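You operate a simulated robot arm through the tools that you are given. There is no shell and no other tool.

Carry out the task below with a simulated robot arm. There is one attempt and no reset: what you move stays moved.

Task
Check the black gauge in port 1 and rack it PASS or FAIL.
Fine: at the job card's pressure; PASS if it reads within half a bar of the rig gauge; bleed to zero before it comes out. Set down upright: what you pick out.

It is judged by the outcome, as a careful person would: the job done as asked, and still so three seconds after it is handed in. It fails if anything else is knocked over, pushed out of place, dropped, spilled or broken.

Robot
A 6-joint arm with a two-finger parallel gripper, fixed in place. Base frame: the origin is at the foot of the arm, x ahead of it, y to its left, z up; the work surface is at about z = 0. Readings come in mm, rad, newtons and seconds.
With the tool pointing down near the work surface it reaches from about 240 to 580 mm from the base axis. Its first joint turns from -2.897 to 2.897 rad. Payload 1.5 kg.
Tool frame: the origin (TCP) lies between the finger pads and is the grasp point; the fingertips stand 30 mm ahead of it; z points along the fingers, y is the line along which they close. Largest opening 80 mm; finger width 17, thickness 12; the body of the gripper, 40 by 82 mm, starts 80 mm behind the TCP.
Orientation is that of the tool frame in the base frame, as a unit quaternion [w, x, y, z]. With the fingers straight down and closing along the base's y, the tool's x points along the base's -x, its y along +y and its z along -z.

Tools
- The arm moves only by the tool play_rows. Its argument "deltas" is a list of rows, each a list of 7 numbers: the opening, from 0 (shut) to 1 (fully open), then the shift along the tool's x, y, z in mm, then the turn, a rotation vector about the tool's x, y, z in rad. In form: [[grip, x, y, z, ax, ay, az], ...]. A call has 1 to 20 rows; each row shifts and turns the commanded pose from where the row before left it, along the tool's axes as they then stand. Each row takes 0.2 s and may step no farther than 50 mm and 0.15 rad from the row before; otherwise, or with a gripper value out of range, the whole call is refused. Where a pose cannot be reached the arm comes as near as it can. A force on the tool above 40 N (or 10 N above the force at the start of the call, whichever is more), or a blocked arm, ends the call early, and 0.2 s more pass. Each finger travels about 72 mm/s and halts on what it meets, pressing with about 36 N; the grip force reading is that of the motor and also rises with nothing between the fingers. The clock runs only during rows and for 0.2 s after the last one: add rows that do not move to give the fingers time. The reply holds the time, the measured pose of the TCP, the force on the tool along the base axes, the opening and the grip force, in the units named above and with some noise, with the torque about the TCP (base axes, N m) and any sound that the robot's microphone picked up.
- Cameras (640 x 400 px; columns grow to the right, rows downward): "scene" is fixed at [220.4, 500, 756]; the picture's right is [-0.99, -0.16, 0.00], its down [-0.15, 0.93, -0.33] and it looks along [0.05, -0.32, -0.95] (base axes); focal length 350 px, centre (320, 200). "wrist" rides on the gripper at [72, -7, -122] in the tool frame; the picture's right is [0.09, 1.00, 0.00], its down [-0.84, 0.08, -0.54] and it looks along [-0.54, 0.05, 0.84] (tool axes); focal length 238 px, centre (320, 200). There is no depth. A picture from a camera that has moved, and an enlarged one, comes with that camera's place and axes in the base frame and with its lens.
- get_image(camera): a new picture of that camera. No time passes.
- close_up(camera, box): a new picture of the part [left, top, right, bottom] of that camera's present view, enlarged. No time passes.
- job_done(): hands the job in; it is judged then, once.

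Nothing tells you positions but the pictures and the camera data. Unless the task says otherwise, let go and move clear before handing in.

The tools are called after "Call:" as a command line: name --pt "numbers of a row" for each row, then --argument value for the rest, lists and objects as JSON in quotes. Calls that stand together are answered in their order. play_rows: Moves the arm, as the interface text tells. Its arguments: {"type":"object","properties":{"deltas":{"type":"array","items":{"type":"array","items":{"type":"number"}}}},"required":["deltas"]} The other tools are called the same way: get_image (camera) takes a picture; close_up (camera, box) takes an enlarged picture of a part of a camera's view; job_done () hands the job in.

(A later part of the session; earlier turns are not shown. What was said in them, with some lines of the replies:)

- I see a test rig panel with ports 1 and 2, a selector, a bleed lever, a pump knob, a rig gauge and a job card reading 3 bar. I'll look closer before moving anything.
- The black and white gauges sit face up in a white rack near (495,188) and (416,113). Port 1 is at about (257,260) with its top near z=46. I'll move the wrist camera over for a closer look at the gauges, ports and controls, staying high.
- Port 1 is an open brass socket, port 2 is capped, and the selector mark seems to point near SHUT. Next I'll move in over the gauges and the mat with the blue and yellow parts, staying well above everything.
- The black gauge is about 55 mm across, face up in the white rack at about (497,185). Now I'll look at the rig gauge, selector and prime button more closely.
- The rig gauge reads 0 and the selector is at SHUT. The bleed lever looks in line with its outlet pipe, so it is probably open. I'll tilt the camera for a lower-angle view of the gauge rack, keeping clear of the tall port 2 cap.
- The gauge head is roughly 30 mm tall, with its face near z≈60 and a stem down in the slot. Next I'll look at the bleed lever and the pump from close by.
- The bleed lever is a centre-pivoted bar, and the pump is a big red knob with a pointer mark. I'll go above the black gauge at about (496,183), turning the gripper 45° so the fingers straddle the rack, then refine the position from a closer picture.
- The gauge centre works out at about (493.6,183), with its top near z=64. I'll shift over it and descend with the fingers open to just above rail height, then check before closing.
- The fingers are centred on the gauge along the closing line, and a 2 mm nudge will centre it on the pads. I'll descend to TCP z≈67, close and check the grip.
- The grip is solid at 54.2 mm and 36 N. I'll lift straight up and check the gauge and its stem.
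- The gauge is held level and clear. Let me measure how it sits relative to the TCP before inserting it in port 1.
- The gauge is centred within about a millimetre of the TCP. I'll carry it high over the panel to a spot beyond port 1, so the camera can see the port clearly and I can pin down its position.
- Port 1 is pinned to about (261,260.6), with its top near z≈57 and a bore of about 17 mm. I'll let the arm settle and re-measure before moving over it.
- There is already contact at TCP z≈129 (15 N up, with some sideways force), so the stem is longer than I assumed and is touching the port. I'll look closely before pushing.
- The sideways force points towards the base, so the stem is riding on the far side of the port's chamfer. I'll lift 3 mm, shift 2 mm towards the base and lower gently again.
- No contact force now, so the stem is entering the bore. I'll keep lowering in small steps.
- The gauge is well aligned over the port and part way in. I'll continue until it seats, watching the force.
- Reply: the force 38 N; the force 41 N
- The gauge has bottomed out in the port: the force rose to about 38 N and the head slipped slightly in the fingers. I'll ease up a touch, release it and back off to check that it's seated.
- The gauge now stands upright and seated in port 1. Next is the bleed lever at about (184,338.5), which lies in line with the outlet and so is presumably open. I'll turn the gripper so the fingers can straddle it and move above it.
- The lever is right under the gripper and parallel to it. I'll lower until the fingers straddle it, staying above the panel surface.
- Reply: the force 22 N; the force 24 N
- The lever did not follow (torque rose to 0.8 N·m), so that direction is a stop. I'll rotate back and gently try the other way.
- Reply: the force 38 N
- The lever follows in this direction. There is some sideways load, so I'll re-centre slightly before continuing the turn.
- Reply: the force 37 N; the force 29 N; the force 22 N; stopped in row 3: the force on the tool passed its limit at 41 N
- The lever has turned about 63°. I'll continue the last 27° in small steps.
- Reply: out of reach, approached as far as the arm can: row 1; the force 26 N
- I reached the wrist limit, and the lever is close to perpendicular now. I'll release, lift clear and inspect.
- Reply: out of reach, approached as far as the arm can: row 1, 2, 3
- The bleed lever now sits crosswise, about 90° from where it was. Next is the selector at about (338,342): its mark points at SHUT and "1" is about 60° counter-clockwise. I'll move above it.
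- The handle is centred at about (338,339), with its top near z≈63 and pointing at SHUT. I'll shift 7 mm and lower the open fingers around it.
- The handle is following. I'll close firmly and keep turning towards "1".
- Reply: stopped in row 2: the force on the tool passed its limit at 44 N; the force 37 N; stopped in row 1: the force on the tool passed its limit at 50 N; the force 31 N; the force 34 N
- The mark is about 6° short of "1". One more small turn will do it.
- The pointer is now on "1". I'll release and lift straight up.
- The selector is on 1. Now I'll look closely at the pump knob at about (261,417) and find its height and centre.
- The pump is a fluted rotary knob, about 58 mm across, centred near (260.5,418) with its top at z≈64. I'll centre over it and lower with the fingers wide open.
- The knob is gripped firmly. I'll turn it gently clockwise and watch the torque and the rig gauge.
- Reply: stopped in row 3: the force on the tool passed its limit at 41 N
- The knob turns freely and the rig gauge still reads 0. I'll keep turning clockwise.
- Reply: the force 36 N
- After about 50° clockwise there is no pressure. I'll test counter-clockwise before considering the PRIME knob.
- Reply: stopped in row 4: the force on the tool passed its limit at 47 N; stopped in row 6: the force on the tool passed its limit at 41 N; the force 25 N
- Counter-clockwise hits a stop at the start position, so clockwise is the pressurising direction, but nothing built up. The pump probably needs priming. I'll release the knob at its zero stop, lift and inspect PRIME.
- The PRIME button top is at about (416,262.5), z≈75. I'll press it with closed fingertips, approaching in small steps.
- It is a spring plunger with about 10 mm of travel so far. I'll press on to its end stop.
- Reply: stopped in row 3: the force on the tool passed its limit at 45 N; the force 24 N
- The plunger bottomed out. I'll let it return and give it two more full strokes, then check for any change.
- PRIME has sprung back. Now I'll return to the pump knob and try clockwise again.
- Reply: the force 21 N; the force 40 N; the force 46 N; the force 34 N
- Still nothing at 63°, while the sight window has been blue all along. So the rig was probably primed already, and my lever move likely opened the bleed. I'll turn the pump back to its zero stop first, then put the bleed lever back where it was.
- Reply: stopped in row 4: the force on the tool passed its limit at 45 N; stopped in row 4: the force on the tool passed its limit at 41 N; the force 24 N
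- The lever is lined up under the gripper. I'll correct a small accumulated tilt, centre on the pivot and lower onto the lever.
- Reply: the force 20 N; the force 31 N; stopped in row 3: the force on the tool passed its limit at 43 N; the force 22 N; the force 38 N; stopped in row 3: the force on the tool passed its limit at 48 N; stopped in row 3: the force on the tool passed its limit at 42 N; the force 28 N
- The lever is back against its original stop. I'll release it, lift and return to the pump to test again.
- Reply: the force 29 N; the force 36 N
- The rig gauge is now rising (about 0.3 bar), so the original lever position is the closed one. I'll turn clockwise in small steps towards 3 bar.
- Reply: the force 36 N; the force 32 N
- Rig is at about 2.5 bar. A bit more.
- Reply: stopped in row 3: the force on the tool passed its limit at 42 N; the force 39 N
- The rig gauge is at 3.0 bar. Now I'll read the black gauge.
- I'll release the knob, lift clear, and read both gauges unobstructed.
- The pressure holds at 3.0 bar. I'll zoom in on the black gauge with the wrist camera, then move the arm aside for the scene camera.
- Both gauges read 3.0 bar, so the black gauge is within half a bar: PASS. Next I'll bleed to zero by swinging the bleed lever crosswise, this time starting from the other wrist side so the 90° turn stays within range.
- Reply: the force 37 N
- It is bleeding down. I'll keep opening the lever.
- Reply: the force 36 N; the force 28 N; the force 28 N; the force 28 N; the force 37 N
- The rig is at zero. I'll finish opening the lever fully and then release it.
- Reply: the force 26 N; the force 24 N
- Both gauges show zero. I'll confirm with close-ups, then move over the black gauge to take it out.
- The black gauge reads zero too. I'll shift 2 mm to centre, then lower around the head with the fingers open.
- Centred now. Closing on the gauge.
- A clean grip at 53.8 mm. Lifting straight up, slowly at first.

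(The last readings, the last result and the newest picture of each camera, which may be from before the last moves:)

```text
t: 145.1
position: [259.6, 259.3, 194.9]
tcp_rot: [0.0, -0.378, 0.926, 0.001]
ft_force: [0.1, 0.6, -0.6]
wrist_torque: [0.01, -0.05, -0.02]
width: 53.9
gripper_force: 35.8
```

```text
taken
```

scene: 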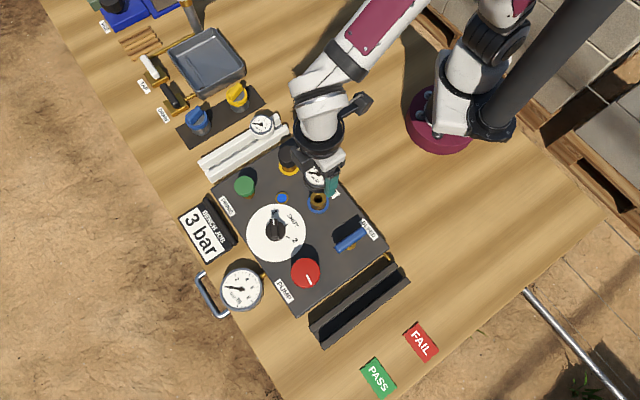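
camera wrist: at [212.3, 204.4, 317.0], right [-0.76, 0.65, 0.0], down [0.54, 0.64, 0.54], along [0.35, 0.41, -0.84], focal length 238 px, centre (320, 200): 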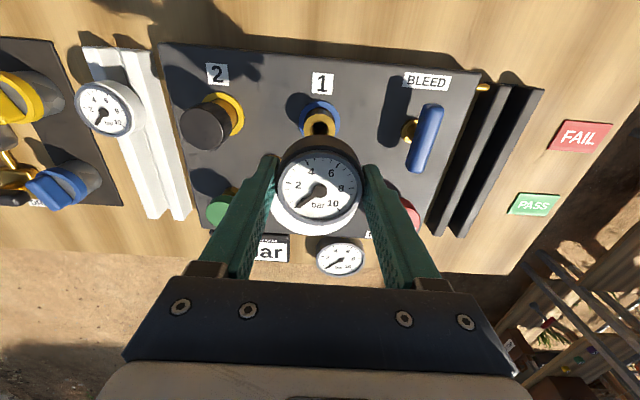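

The gauge is out with no side load. I'll carry it high over to the PASS half of the dark rack (target about (183,496)) and look at the rack before lowering.

Call:
play_rows --pt "0.3 -15.9 31.8 0 0 0 0" --pt "0.3 -15.9 31.8 0 0 0 0" --pt "0.3 -15.9 31.8 0 0 0 0" --pt "0.3 -15.9 31.8 0 0 0 0" --pt "0.3 -15.9 31.8 0 0 0 0" --pt "0.3 -15.9 31.8 0 0 0 0" --pt "0.3 -15.9 31.8 0 0 0 0" --pt "0.3 0 0 0 0 0 0" --pt "0.3 0 0 0 0 0 0" --pt "0.3 0 0 0 0 0 0"

Call:
get_image --camera "wrist"

Call:
get_image --camera "scene"

```text
t: 147.3
position: [185.3, 500.9, 193.2]
tcp_rot: [0.0, -0.378, 0.926, 0.001]
ft_force: [0.4, -0.1, -1.3]
wrist_torque: [-0.03, -0.03, -0.02]
width: 54.1
gripper_force: 36.3
```

```text
taken
camera wrist: at [138.2, 444.1, 316.0], right [-0.76, 0.65, 0.0], down [0.54, 0.64, 0.54], along [0.35, 0.41, -0.84], focal length 238 px, centre (320, 200)
```

wrist: 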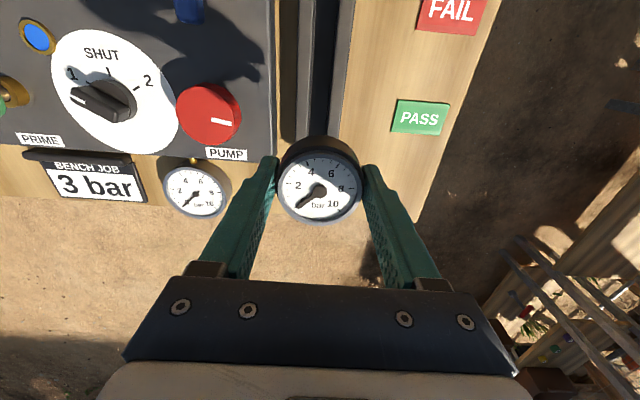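

```text
taken
```

scene: 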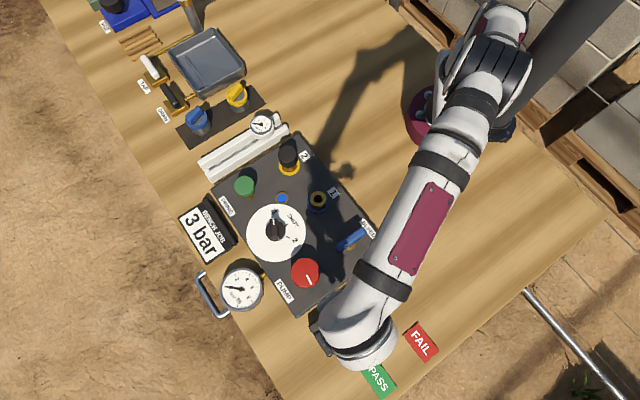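

Call:
close_up --camera "wrist" --box '[240, 0, 400, 100]'

Call:
close_up --camera "wrist" --box '[240, 80, 400, 180]'

```text
4.00 times, centred on (320, 50) of wrist
camera zoom: at [138.2, 444.1, 316.0], right [-0.76, 0.65, 0.0], down [0.54, 0.64, 0.54], along [0.35, 0.41, -0.84], focal length 953 px, centre (320, 800)
```

zoom: 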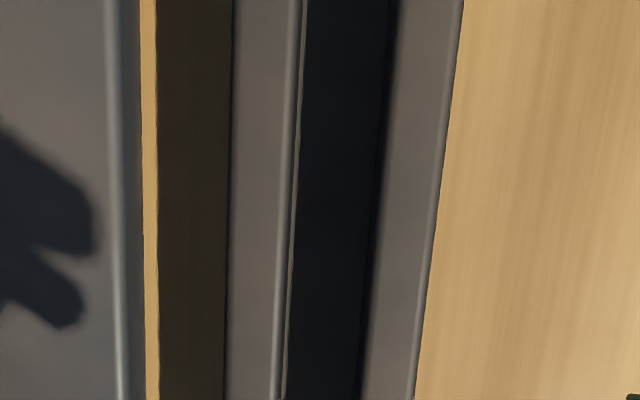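

```text
4.00 times, centred on (320, 130) of wrist
camera zoom: at [138.2, 444.1, 316.0], right [-0.76, 0.65, 0.0], down [0.54, 0.64, 0.54], along [0.35, 0.41, -0.84], focal length 953 px, centre (320, 480)
```

zoom: 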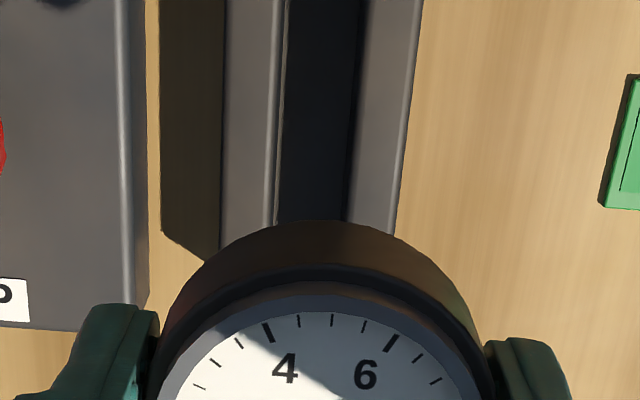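

The rack's slot runs parallel to the tool, with its centre about 2.7 mm to one side. I'll shift over and lower partway to re-check.

Call:
play_rows --pt "0.3 0 -2.5 0 0 0 0" --pt "0.3 0 0 30 0 0 0" --pt "0.3 0 0 30 0 0 0" --pt "0.3 0 0 0 0 0 0" --pt "0.3 0 0 0 0 0 0" --pt "0.3 0 0 0 0 0 0"

Call:
close_up --camera "wrist" --box '[240, 40, 400, 140]'

Call:
get_image --camera "wrist"

Call:
close_up --camera "scene" --box '[290, 250, 450, 350]'

```text
t: 148.7
position: [186.9, 497.2, 131.9]
tcp_rot: [0.001, -0.378, 0.926, 0.001]
ft_force: [0.3, 0.1, -1.6]
wrist_torque: [0.0, 0.01, -0.01]
width: 54.0
gripper_force: 35.8
```

```text
4.00 times, centred on (320, 90) of wrist
camera zoom: at [139.8, 441.4, 254.4], right [-0.76, 0.65, 0.0], down [0.54, 0.64, 0.54], along [0.35, 0.41, -0.84], focal length 953 px, centre (320, 640)
```

zoom: 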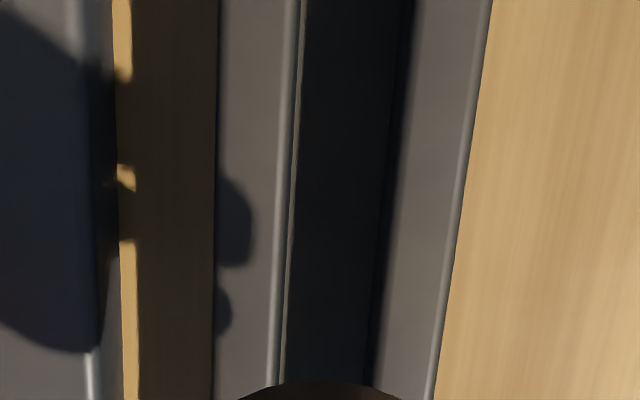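

```text
taken
camera wrist: at [139.8, 441.4, 254.4], right [-0.76, 0.65, 0.0], down [0.54, 0.64, 0.54], along [0.35, 0.41, -0.84], focal length 238 px, centre (320, 200)
```

wrist: 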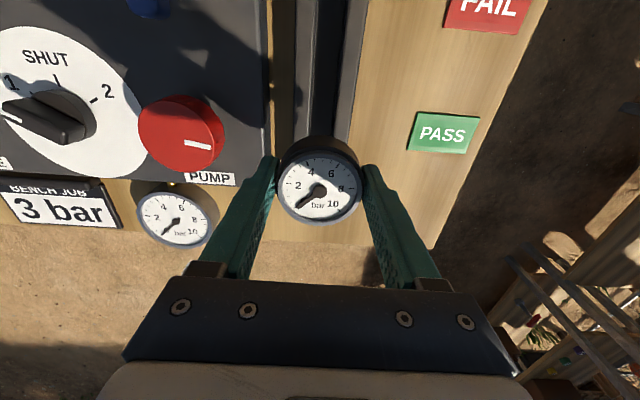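

```text
4.00 times, centred on (370, 300) of scene
camera zoom: at [220.4, 500.0, 756.0], right [-0.99, -0.16, 0.0], down [-0.15, 0.93, -0.33], along [0.05, -0.32, -0.95], focal length 1401 px, centre (120, -200)
```

zoom: 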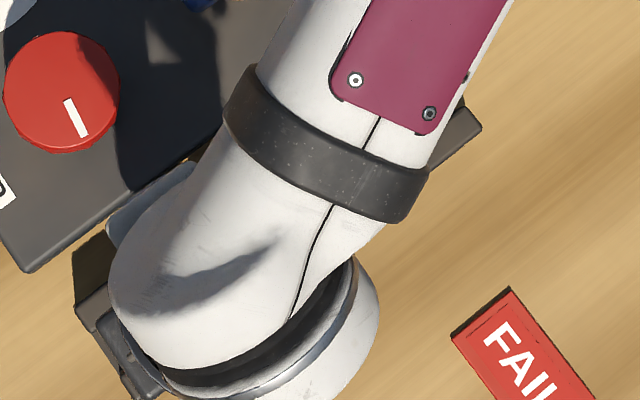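

The stem is now centred over the slot within about half a millimetre. Lowering into the rack.

Call:
play_rows --pt "0.3 0 -0.3 12 0 0 0" --pt "0.3 0 0 12 0 0 0" --pt "0.3 0 0 10 0 0 0" --pt "0.3 0 0 0 0 0 0"

Call:
play_rows --pt "0.3 0 0 8 0 0 0" --pt "0.3 0 0 6 0 0 0" --pt "0.3 0 0 0 0 0 0"

Call:
play_rows --pt "0.3 0 0 5 0 0 0" --pt "0.3 0 0 4 0 0 0" --pt "0.3 0 0 0 0 0 0"

```text
t: 149.7
position: [186.4, 495.9, 98.0]
tcp_rot: [0.0, -0.378, 0.926, 0.001]
ft_force: [0.5, -0.7, -1.9]
wrist_torque: [-0.03, -0.02, 0.01]
width: 54.1
gripper_force: 36.0
```

```text
t: 150.5
position: [185.8, 495.5, 84.6]
tcp_rot: [0.001, -0.378, 0.926, 0.002]
ft_force: [-1.0, -0.9, -0.7]
wrist_torque: [-0.01, 0.0, 0.02]
width: 54.0
gripper_force: 35.8
```

```text
t: 151.3
position: [186.1, 496.5, 74.9]
tcp_rot: [0.001, -0.377, 0.926, 0.002]
ft_force: [-1.1, -0.6, -1.7]
wrist_torque: [0.01, 0.03, 0.04]
width: 54.2
gripper_force: 35.9
```

Call:
play_rows --pt "0.3 0 0 2 0 0 0" --pt "0.3 0 0 2 0 0 0" --pt "0.3 0 0 0 0 0 0"

Call:
play_rows --pt "0.3 0 0 1.5 0 0 0" --pt "0.3 0 0 1.5 0 0 0" --pt "0.3 0 0 0 0 0 0"

Call:
get_image --camera "wrist"

```text
t: 152.1
position: [186.9, 497.1, 71.5]
tcp_rot: [0.0, -0.378, 0.926, 0.001]
ft_force: [-0.4, 0.2, -1.5]
wrist_torque: [-0.02, 0.02, -0.03]
width: 54.0
gripper_force: 35.9
```

```text
t: 152.9
position: [186.4, 496.6, 68.5]
tcp_rot: [0.0, -0.378, 0.926, 0.001]
ft_force: [-0.3, -0.8, -1.1]
wrist_torque: [0.0, 0.0, 0.02]
width: 54.1
gripper_force: 35.6
```

```text
taken
camera wrist: at [139.1, 441.3, 191.1], right [-0.76, 0.65, 0.0], down [0.54, 0.64, 0.54], along [0.35, 0.41, -0.84], focal length 238 px, centre (320, 200)
```

wrist: 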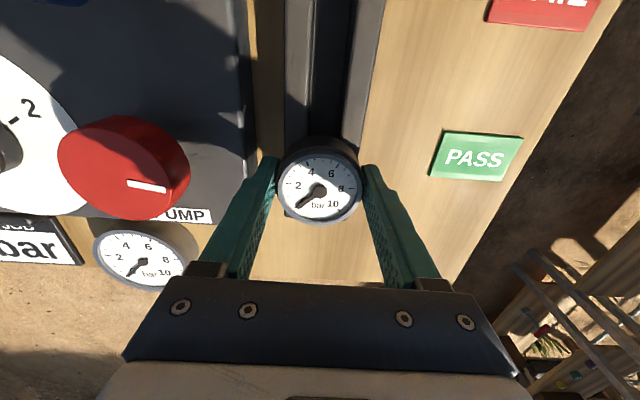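

Call:
play_rows --pt "0.3 0 0 1 0 0 0" --pt "0.3 0 0 1 0 0 0" --pt "0.3 0 0 0 0 0 0"

Call:
play_rows --pt "0.3 0 0 1 0 0 0" --pt "0.3 0 0 0 0 0 0"

```text
t: 153.7
position: [187.0, 497.2, 66.8]
tcp_rot: [0.0, -0.378, 0.926, 0.001]
ft_force: [-0.4, -0.3, -1.4]
wrist_torque: [-0.01, 0.01, 0.02]
width: 53.8
gripper_force: 36.5
```

```text
t: 154.3
position: [186.6, 496.7, 64.7]
tcp_rot: [0.0, -0.377, 0.926, 0.001]
ft_force: [-0.1, -0.1, -1.1]
wrist_torque: [0.01, 0.01, -0.04]
width: 53.9
gripper_force: 35.8
```

Call:
play_rows --pt "0.3 0 0 1 0 0 0" --pt "0.3 0 0 0 0 0 0"

Call:
play_rows --pt "0.3 0 0 1 0 0 0" --pt "0.3 0 0 0 0 0 0"

Call:
close_up --camera "wrist" --box '[240, 100, 400, 200]'

Call:
close_up --camera "scene" --box '[300, 260, 396, 320]'

```text
t: 154.9
position: [186.5, 496.1, 65.8]
tcp_rot: [0.001, -0.378, 0.926, 0.001]
ft_force: [-2.8, -0.7, 6.3]
wrist_torque: [-0.03, 0.19, 0.0]
width: 53.9
gripper_force: 36.0
```

```text
t: 155.5
position: [185.7, 497.3, 65.1]
tcp_rot: [0.001, -0.378, 0.926, 0.001]
ft_force: [-4.2, -9.6, 33.3]
wrist_torque: [-0.6, 0.24, -0.04]
width: 54.0
gripper_force: 35.7
```

```text
4.00 times, centred on (320, 150) of wrist
camera zoom: at [138.9, 441.5, 187.7], right [-0.76, 0.65, 0.0], down [0.54, 0.64, 0.55], along [0.35, 0.42, -0.84], focal length 953 px, centre (320, 400)
```

zoom: 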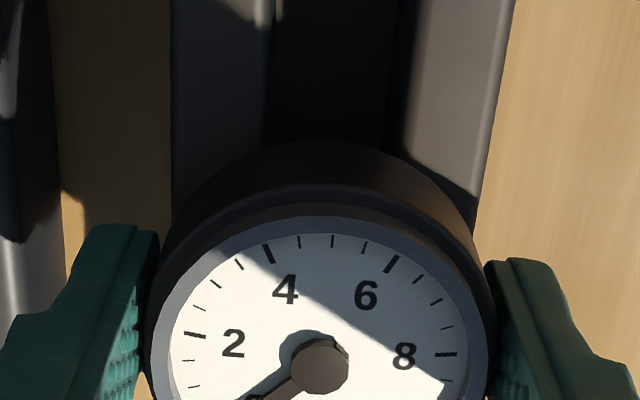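

```text
6.67 times, centred on (348, 290) of scene
camera zoom: at [220.4, 500.0, 756.0], right [-0.99, -0.16, 0.0], down [-0.15, 0.93, -0.33], along [0.05, -0.32, -0.95], focal length 2334 px, centre (133, -400)
```

zoom: 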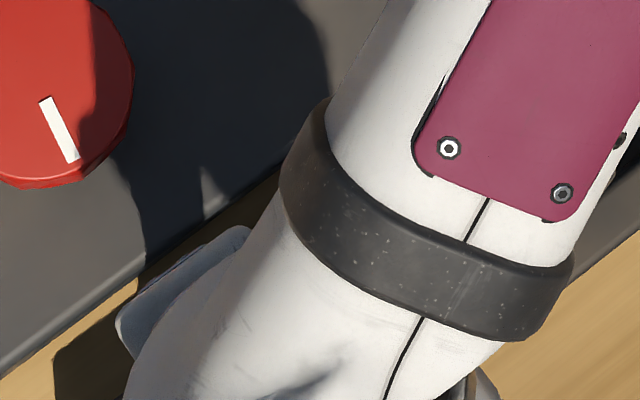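

The head is resting on the rails (contact at TCP z≈65, as expected). I'll ease off the load, open the fingers and retreat straight up.

Call:
play_rows --pt "0.3 0 0 -1.0 0 0 0" --pt "0.3 0 0 0 0 0 0"

Call:
play_rows --pt "0.7 0 0 0 0 0 0" --pt "0.85 0 0 0 0 0 0" --pt "0.95 0 0 0 0 0 0" --pt "0.95 0 0 0 0 0 0"

Call:
close_up --camera "wrist" --box '[220, 100, 420, 225]'

```text
t: 156.1
position: [186.0, 497.4, 64.7]
tcp_rot: [0.001, -0.378, 0.926, 0.001]
ft_force: [-2.7, 6.6, 19.4]
wrist_torque: [0.49, 0.11, 0.01]
width: 53.8
gripper_force: 36.7
```

```text
t: 157.1
position: [186.8, 496.9, 64.2]
tcp_rot: [0.0, -0.378, 0.926, 0.001]
ft_force: [0.3, -0.4, -0.7]
wrist_torque: [0.04, -0.02, 0.0]
width: 75.9
gripper_force: 0.0
```

```text
3.20 times, centred on (320, 162) of wrist
camera zoom: at [139.1, 441.0, 187.3], right [-0.76, 0.65, 0.0], down [0.54, 0.64, 0.54], along [0.35, 0.41, -0.84], focal length 763 px, centre (320, 320)
```

zoom: 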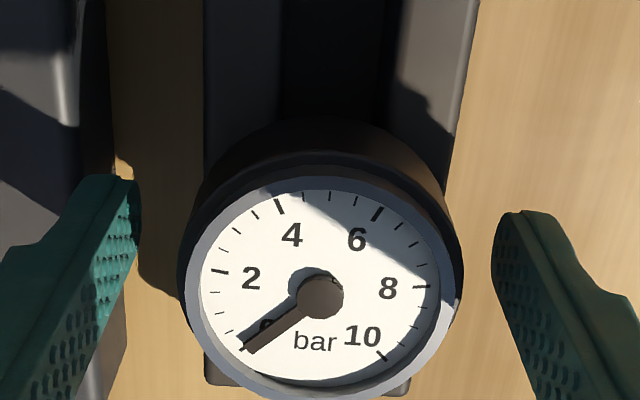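

Call:
play_rows --pt "0.95 0 0 -15 0 0 0" --pt "0.95 0 0 -30 0 0 0" --pt "0.95 0 0 -40 0 0 0" --pt "0.95 0 0 -40 0 0 0" --pt "0.95 30 -30 0 0 0 0" --pt "0.95 30 -30 0 0 0 0" --pt "0.95 30 -30 0 0 0 0" --pt "0.95 0 0 0 0 0 0"

Call:
get_image --camera "scene"

Call:
get_image --camera "wrist"

```text
t: 158.9
position: [183.8, 369.2, 190.2]
tcp_rot: [0.0, -0.378, 0.926, 0.002]
ft_force: [0.1, 0.2, 0.0]
wrist_torque: [0.01, 0.01, -0.01]
width: 76.1
gripper_force: 0.1
```

```text
taken
```

scene: 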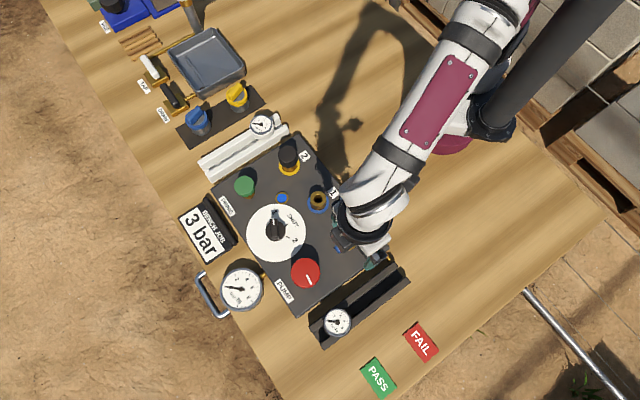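

```text
taken
camera wrist: at [137.4, 313.6, 313.7], right [-0.76, 0.65, 0.0], down [0.54, 0.64, 0.54], along [0.35, 0.41, -0.84], focal length 238 px, centre (320, 200)
```

wrist: 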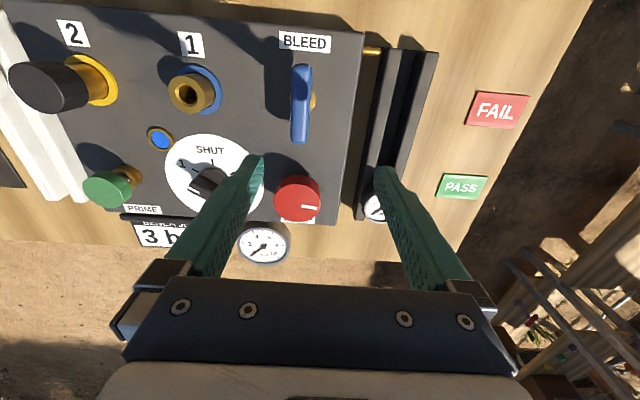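

The gauge stands in the PASS half of the rack. I'll check it up close and confirm nothing else has moved.

Call:
close_up --camera "scene" --box '[290, 260, 450, 360]'

Call:
close_up --camera "scene" --box '[180, 100, 420, 250]'

Call:
close_up --camera "scene" --box '[195, 255, 291, 315]'

```text
4.00 times, centred on (370, 310) of scene
camera zoom: at [220.4, 500.0, 756.0], right [-0.99, -0.16, 0.0], down [-0.15, 0.93, -0.33], along [0.05, -0.32, -0.95], focal length 1401 px, centre (120, -240)
```

zoom: 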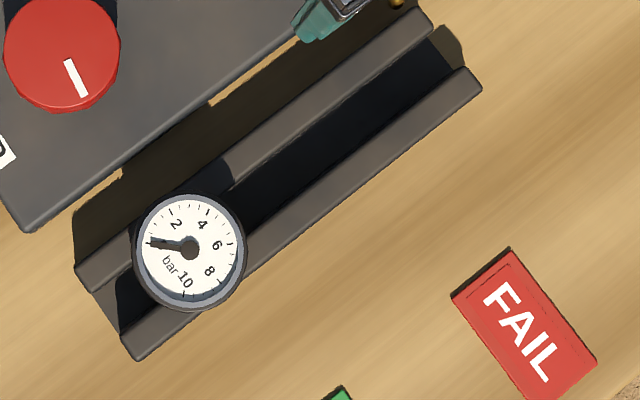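

```text
2.67 times, centred on (300, 175) of scene
camera zoom: at [220.4, 500.0, 756.0], right [-0.99, -0.16, 0.0], down [-0.15, 0.93, -0.33], along [0.05, -0.32, -0.95], focal length 934 px, centre (373, 267)
```

zoom: 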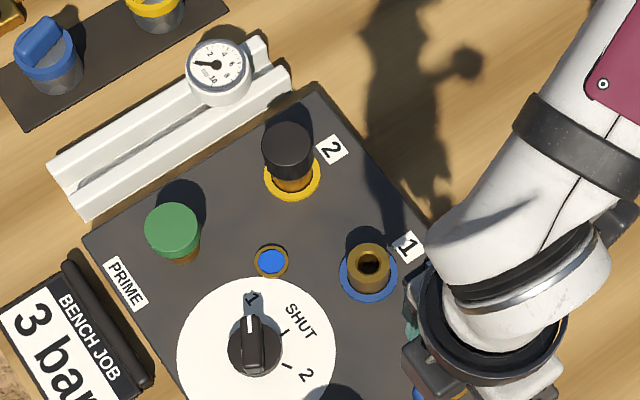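

```text
6.67 times, centred on (243, 285) of scene
camera zoom: at [220.4, 500.0, 756.0], right [-0.99, -0.16, 0.0], down [-0.15, 0.93, -0.33], along [0.05, -0.32, -0.95], focal length 2334 px, centre (833, -367)
```

zoom: 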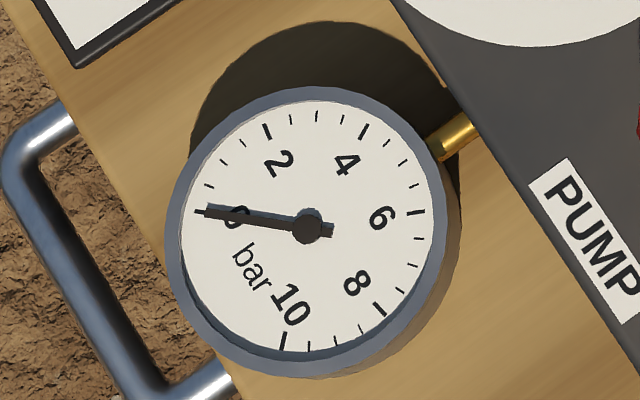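

The black gauge sits upright and level in the PASS half of the rack, opposite the PASS sign. The rig is at zero with the bleed open, nothing else has moved, and the arm is clear, so I'm handing in the job.

Call:
job_done

```text
The job is handed in.
```

The black gauge passed, and it now stands upright in the PASS half of the rack. At the job card's 3 bar, both it and the rig gauge read 3.0 bar, well inside the half-bar limit.

- **Bleed:** I bled the rig down until both gauges read zero before taking the black gauge out of port 1.
- **Detours:** My first bleed-lever move opened the valve instead of closing it, so early pump turns built no pressure. Thinking the pump was dry, I also pressed PRIME three times; that turned out not to be needed.
- **How the rig is left:** The bleed lever is open and the selector is on 1. The pump knob is still at its 3 bar setting, and port 1 is empty. At my last check nothing was spilled or knocked over, and nothing had moved apart from the controls I used.
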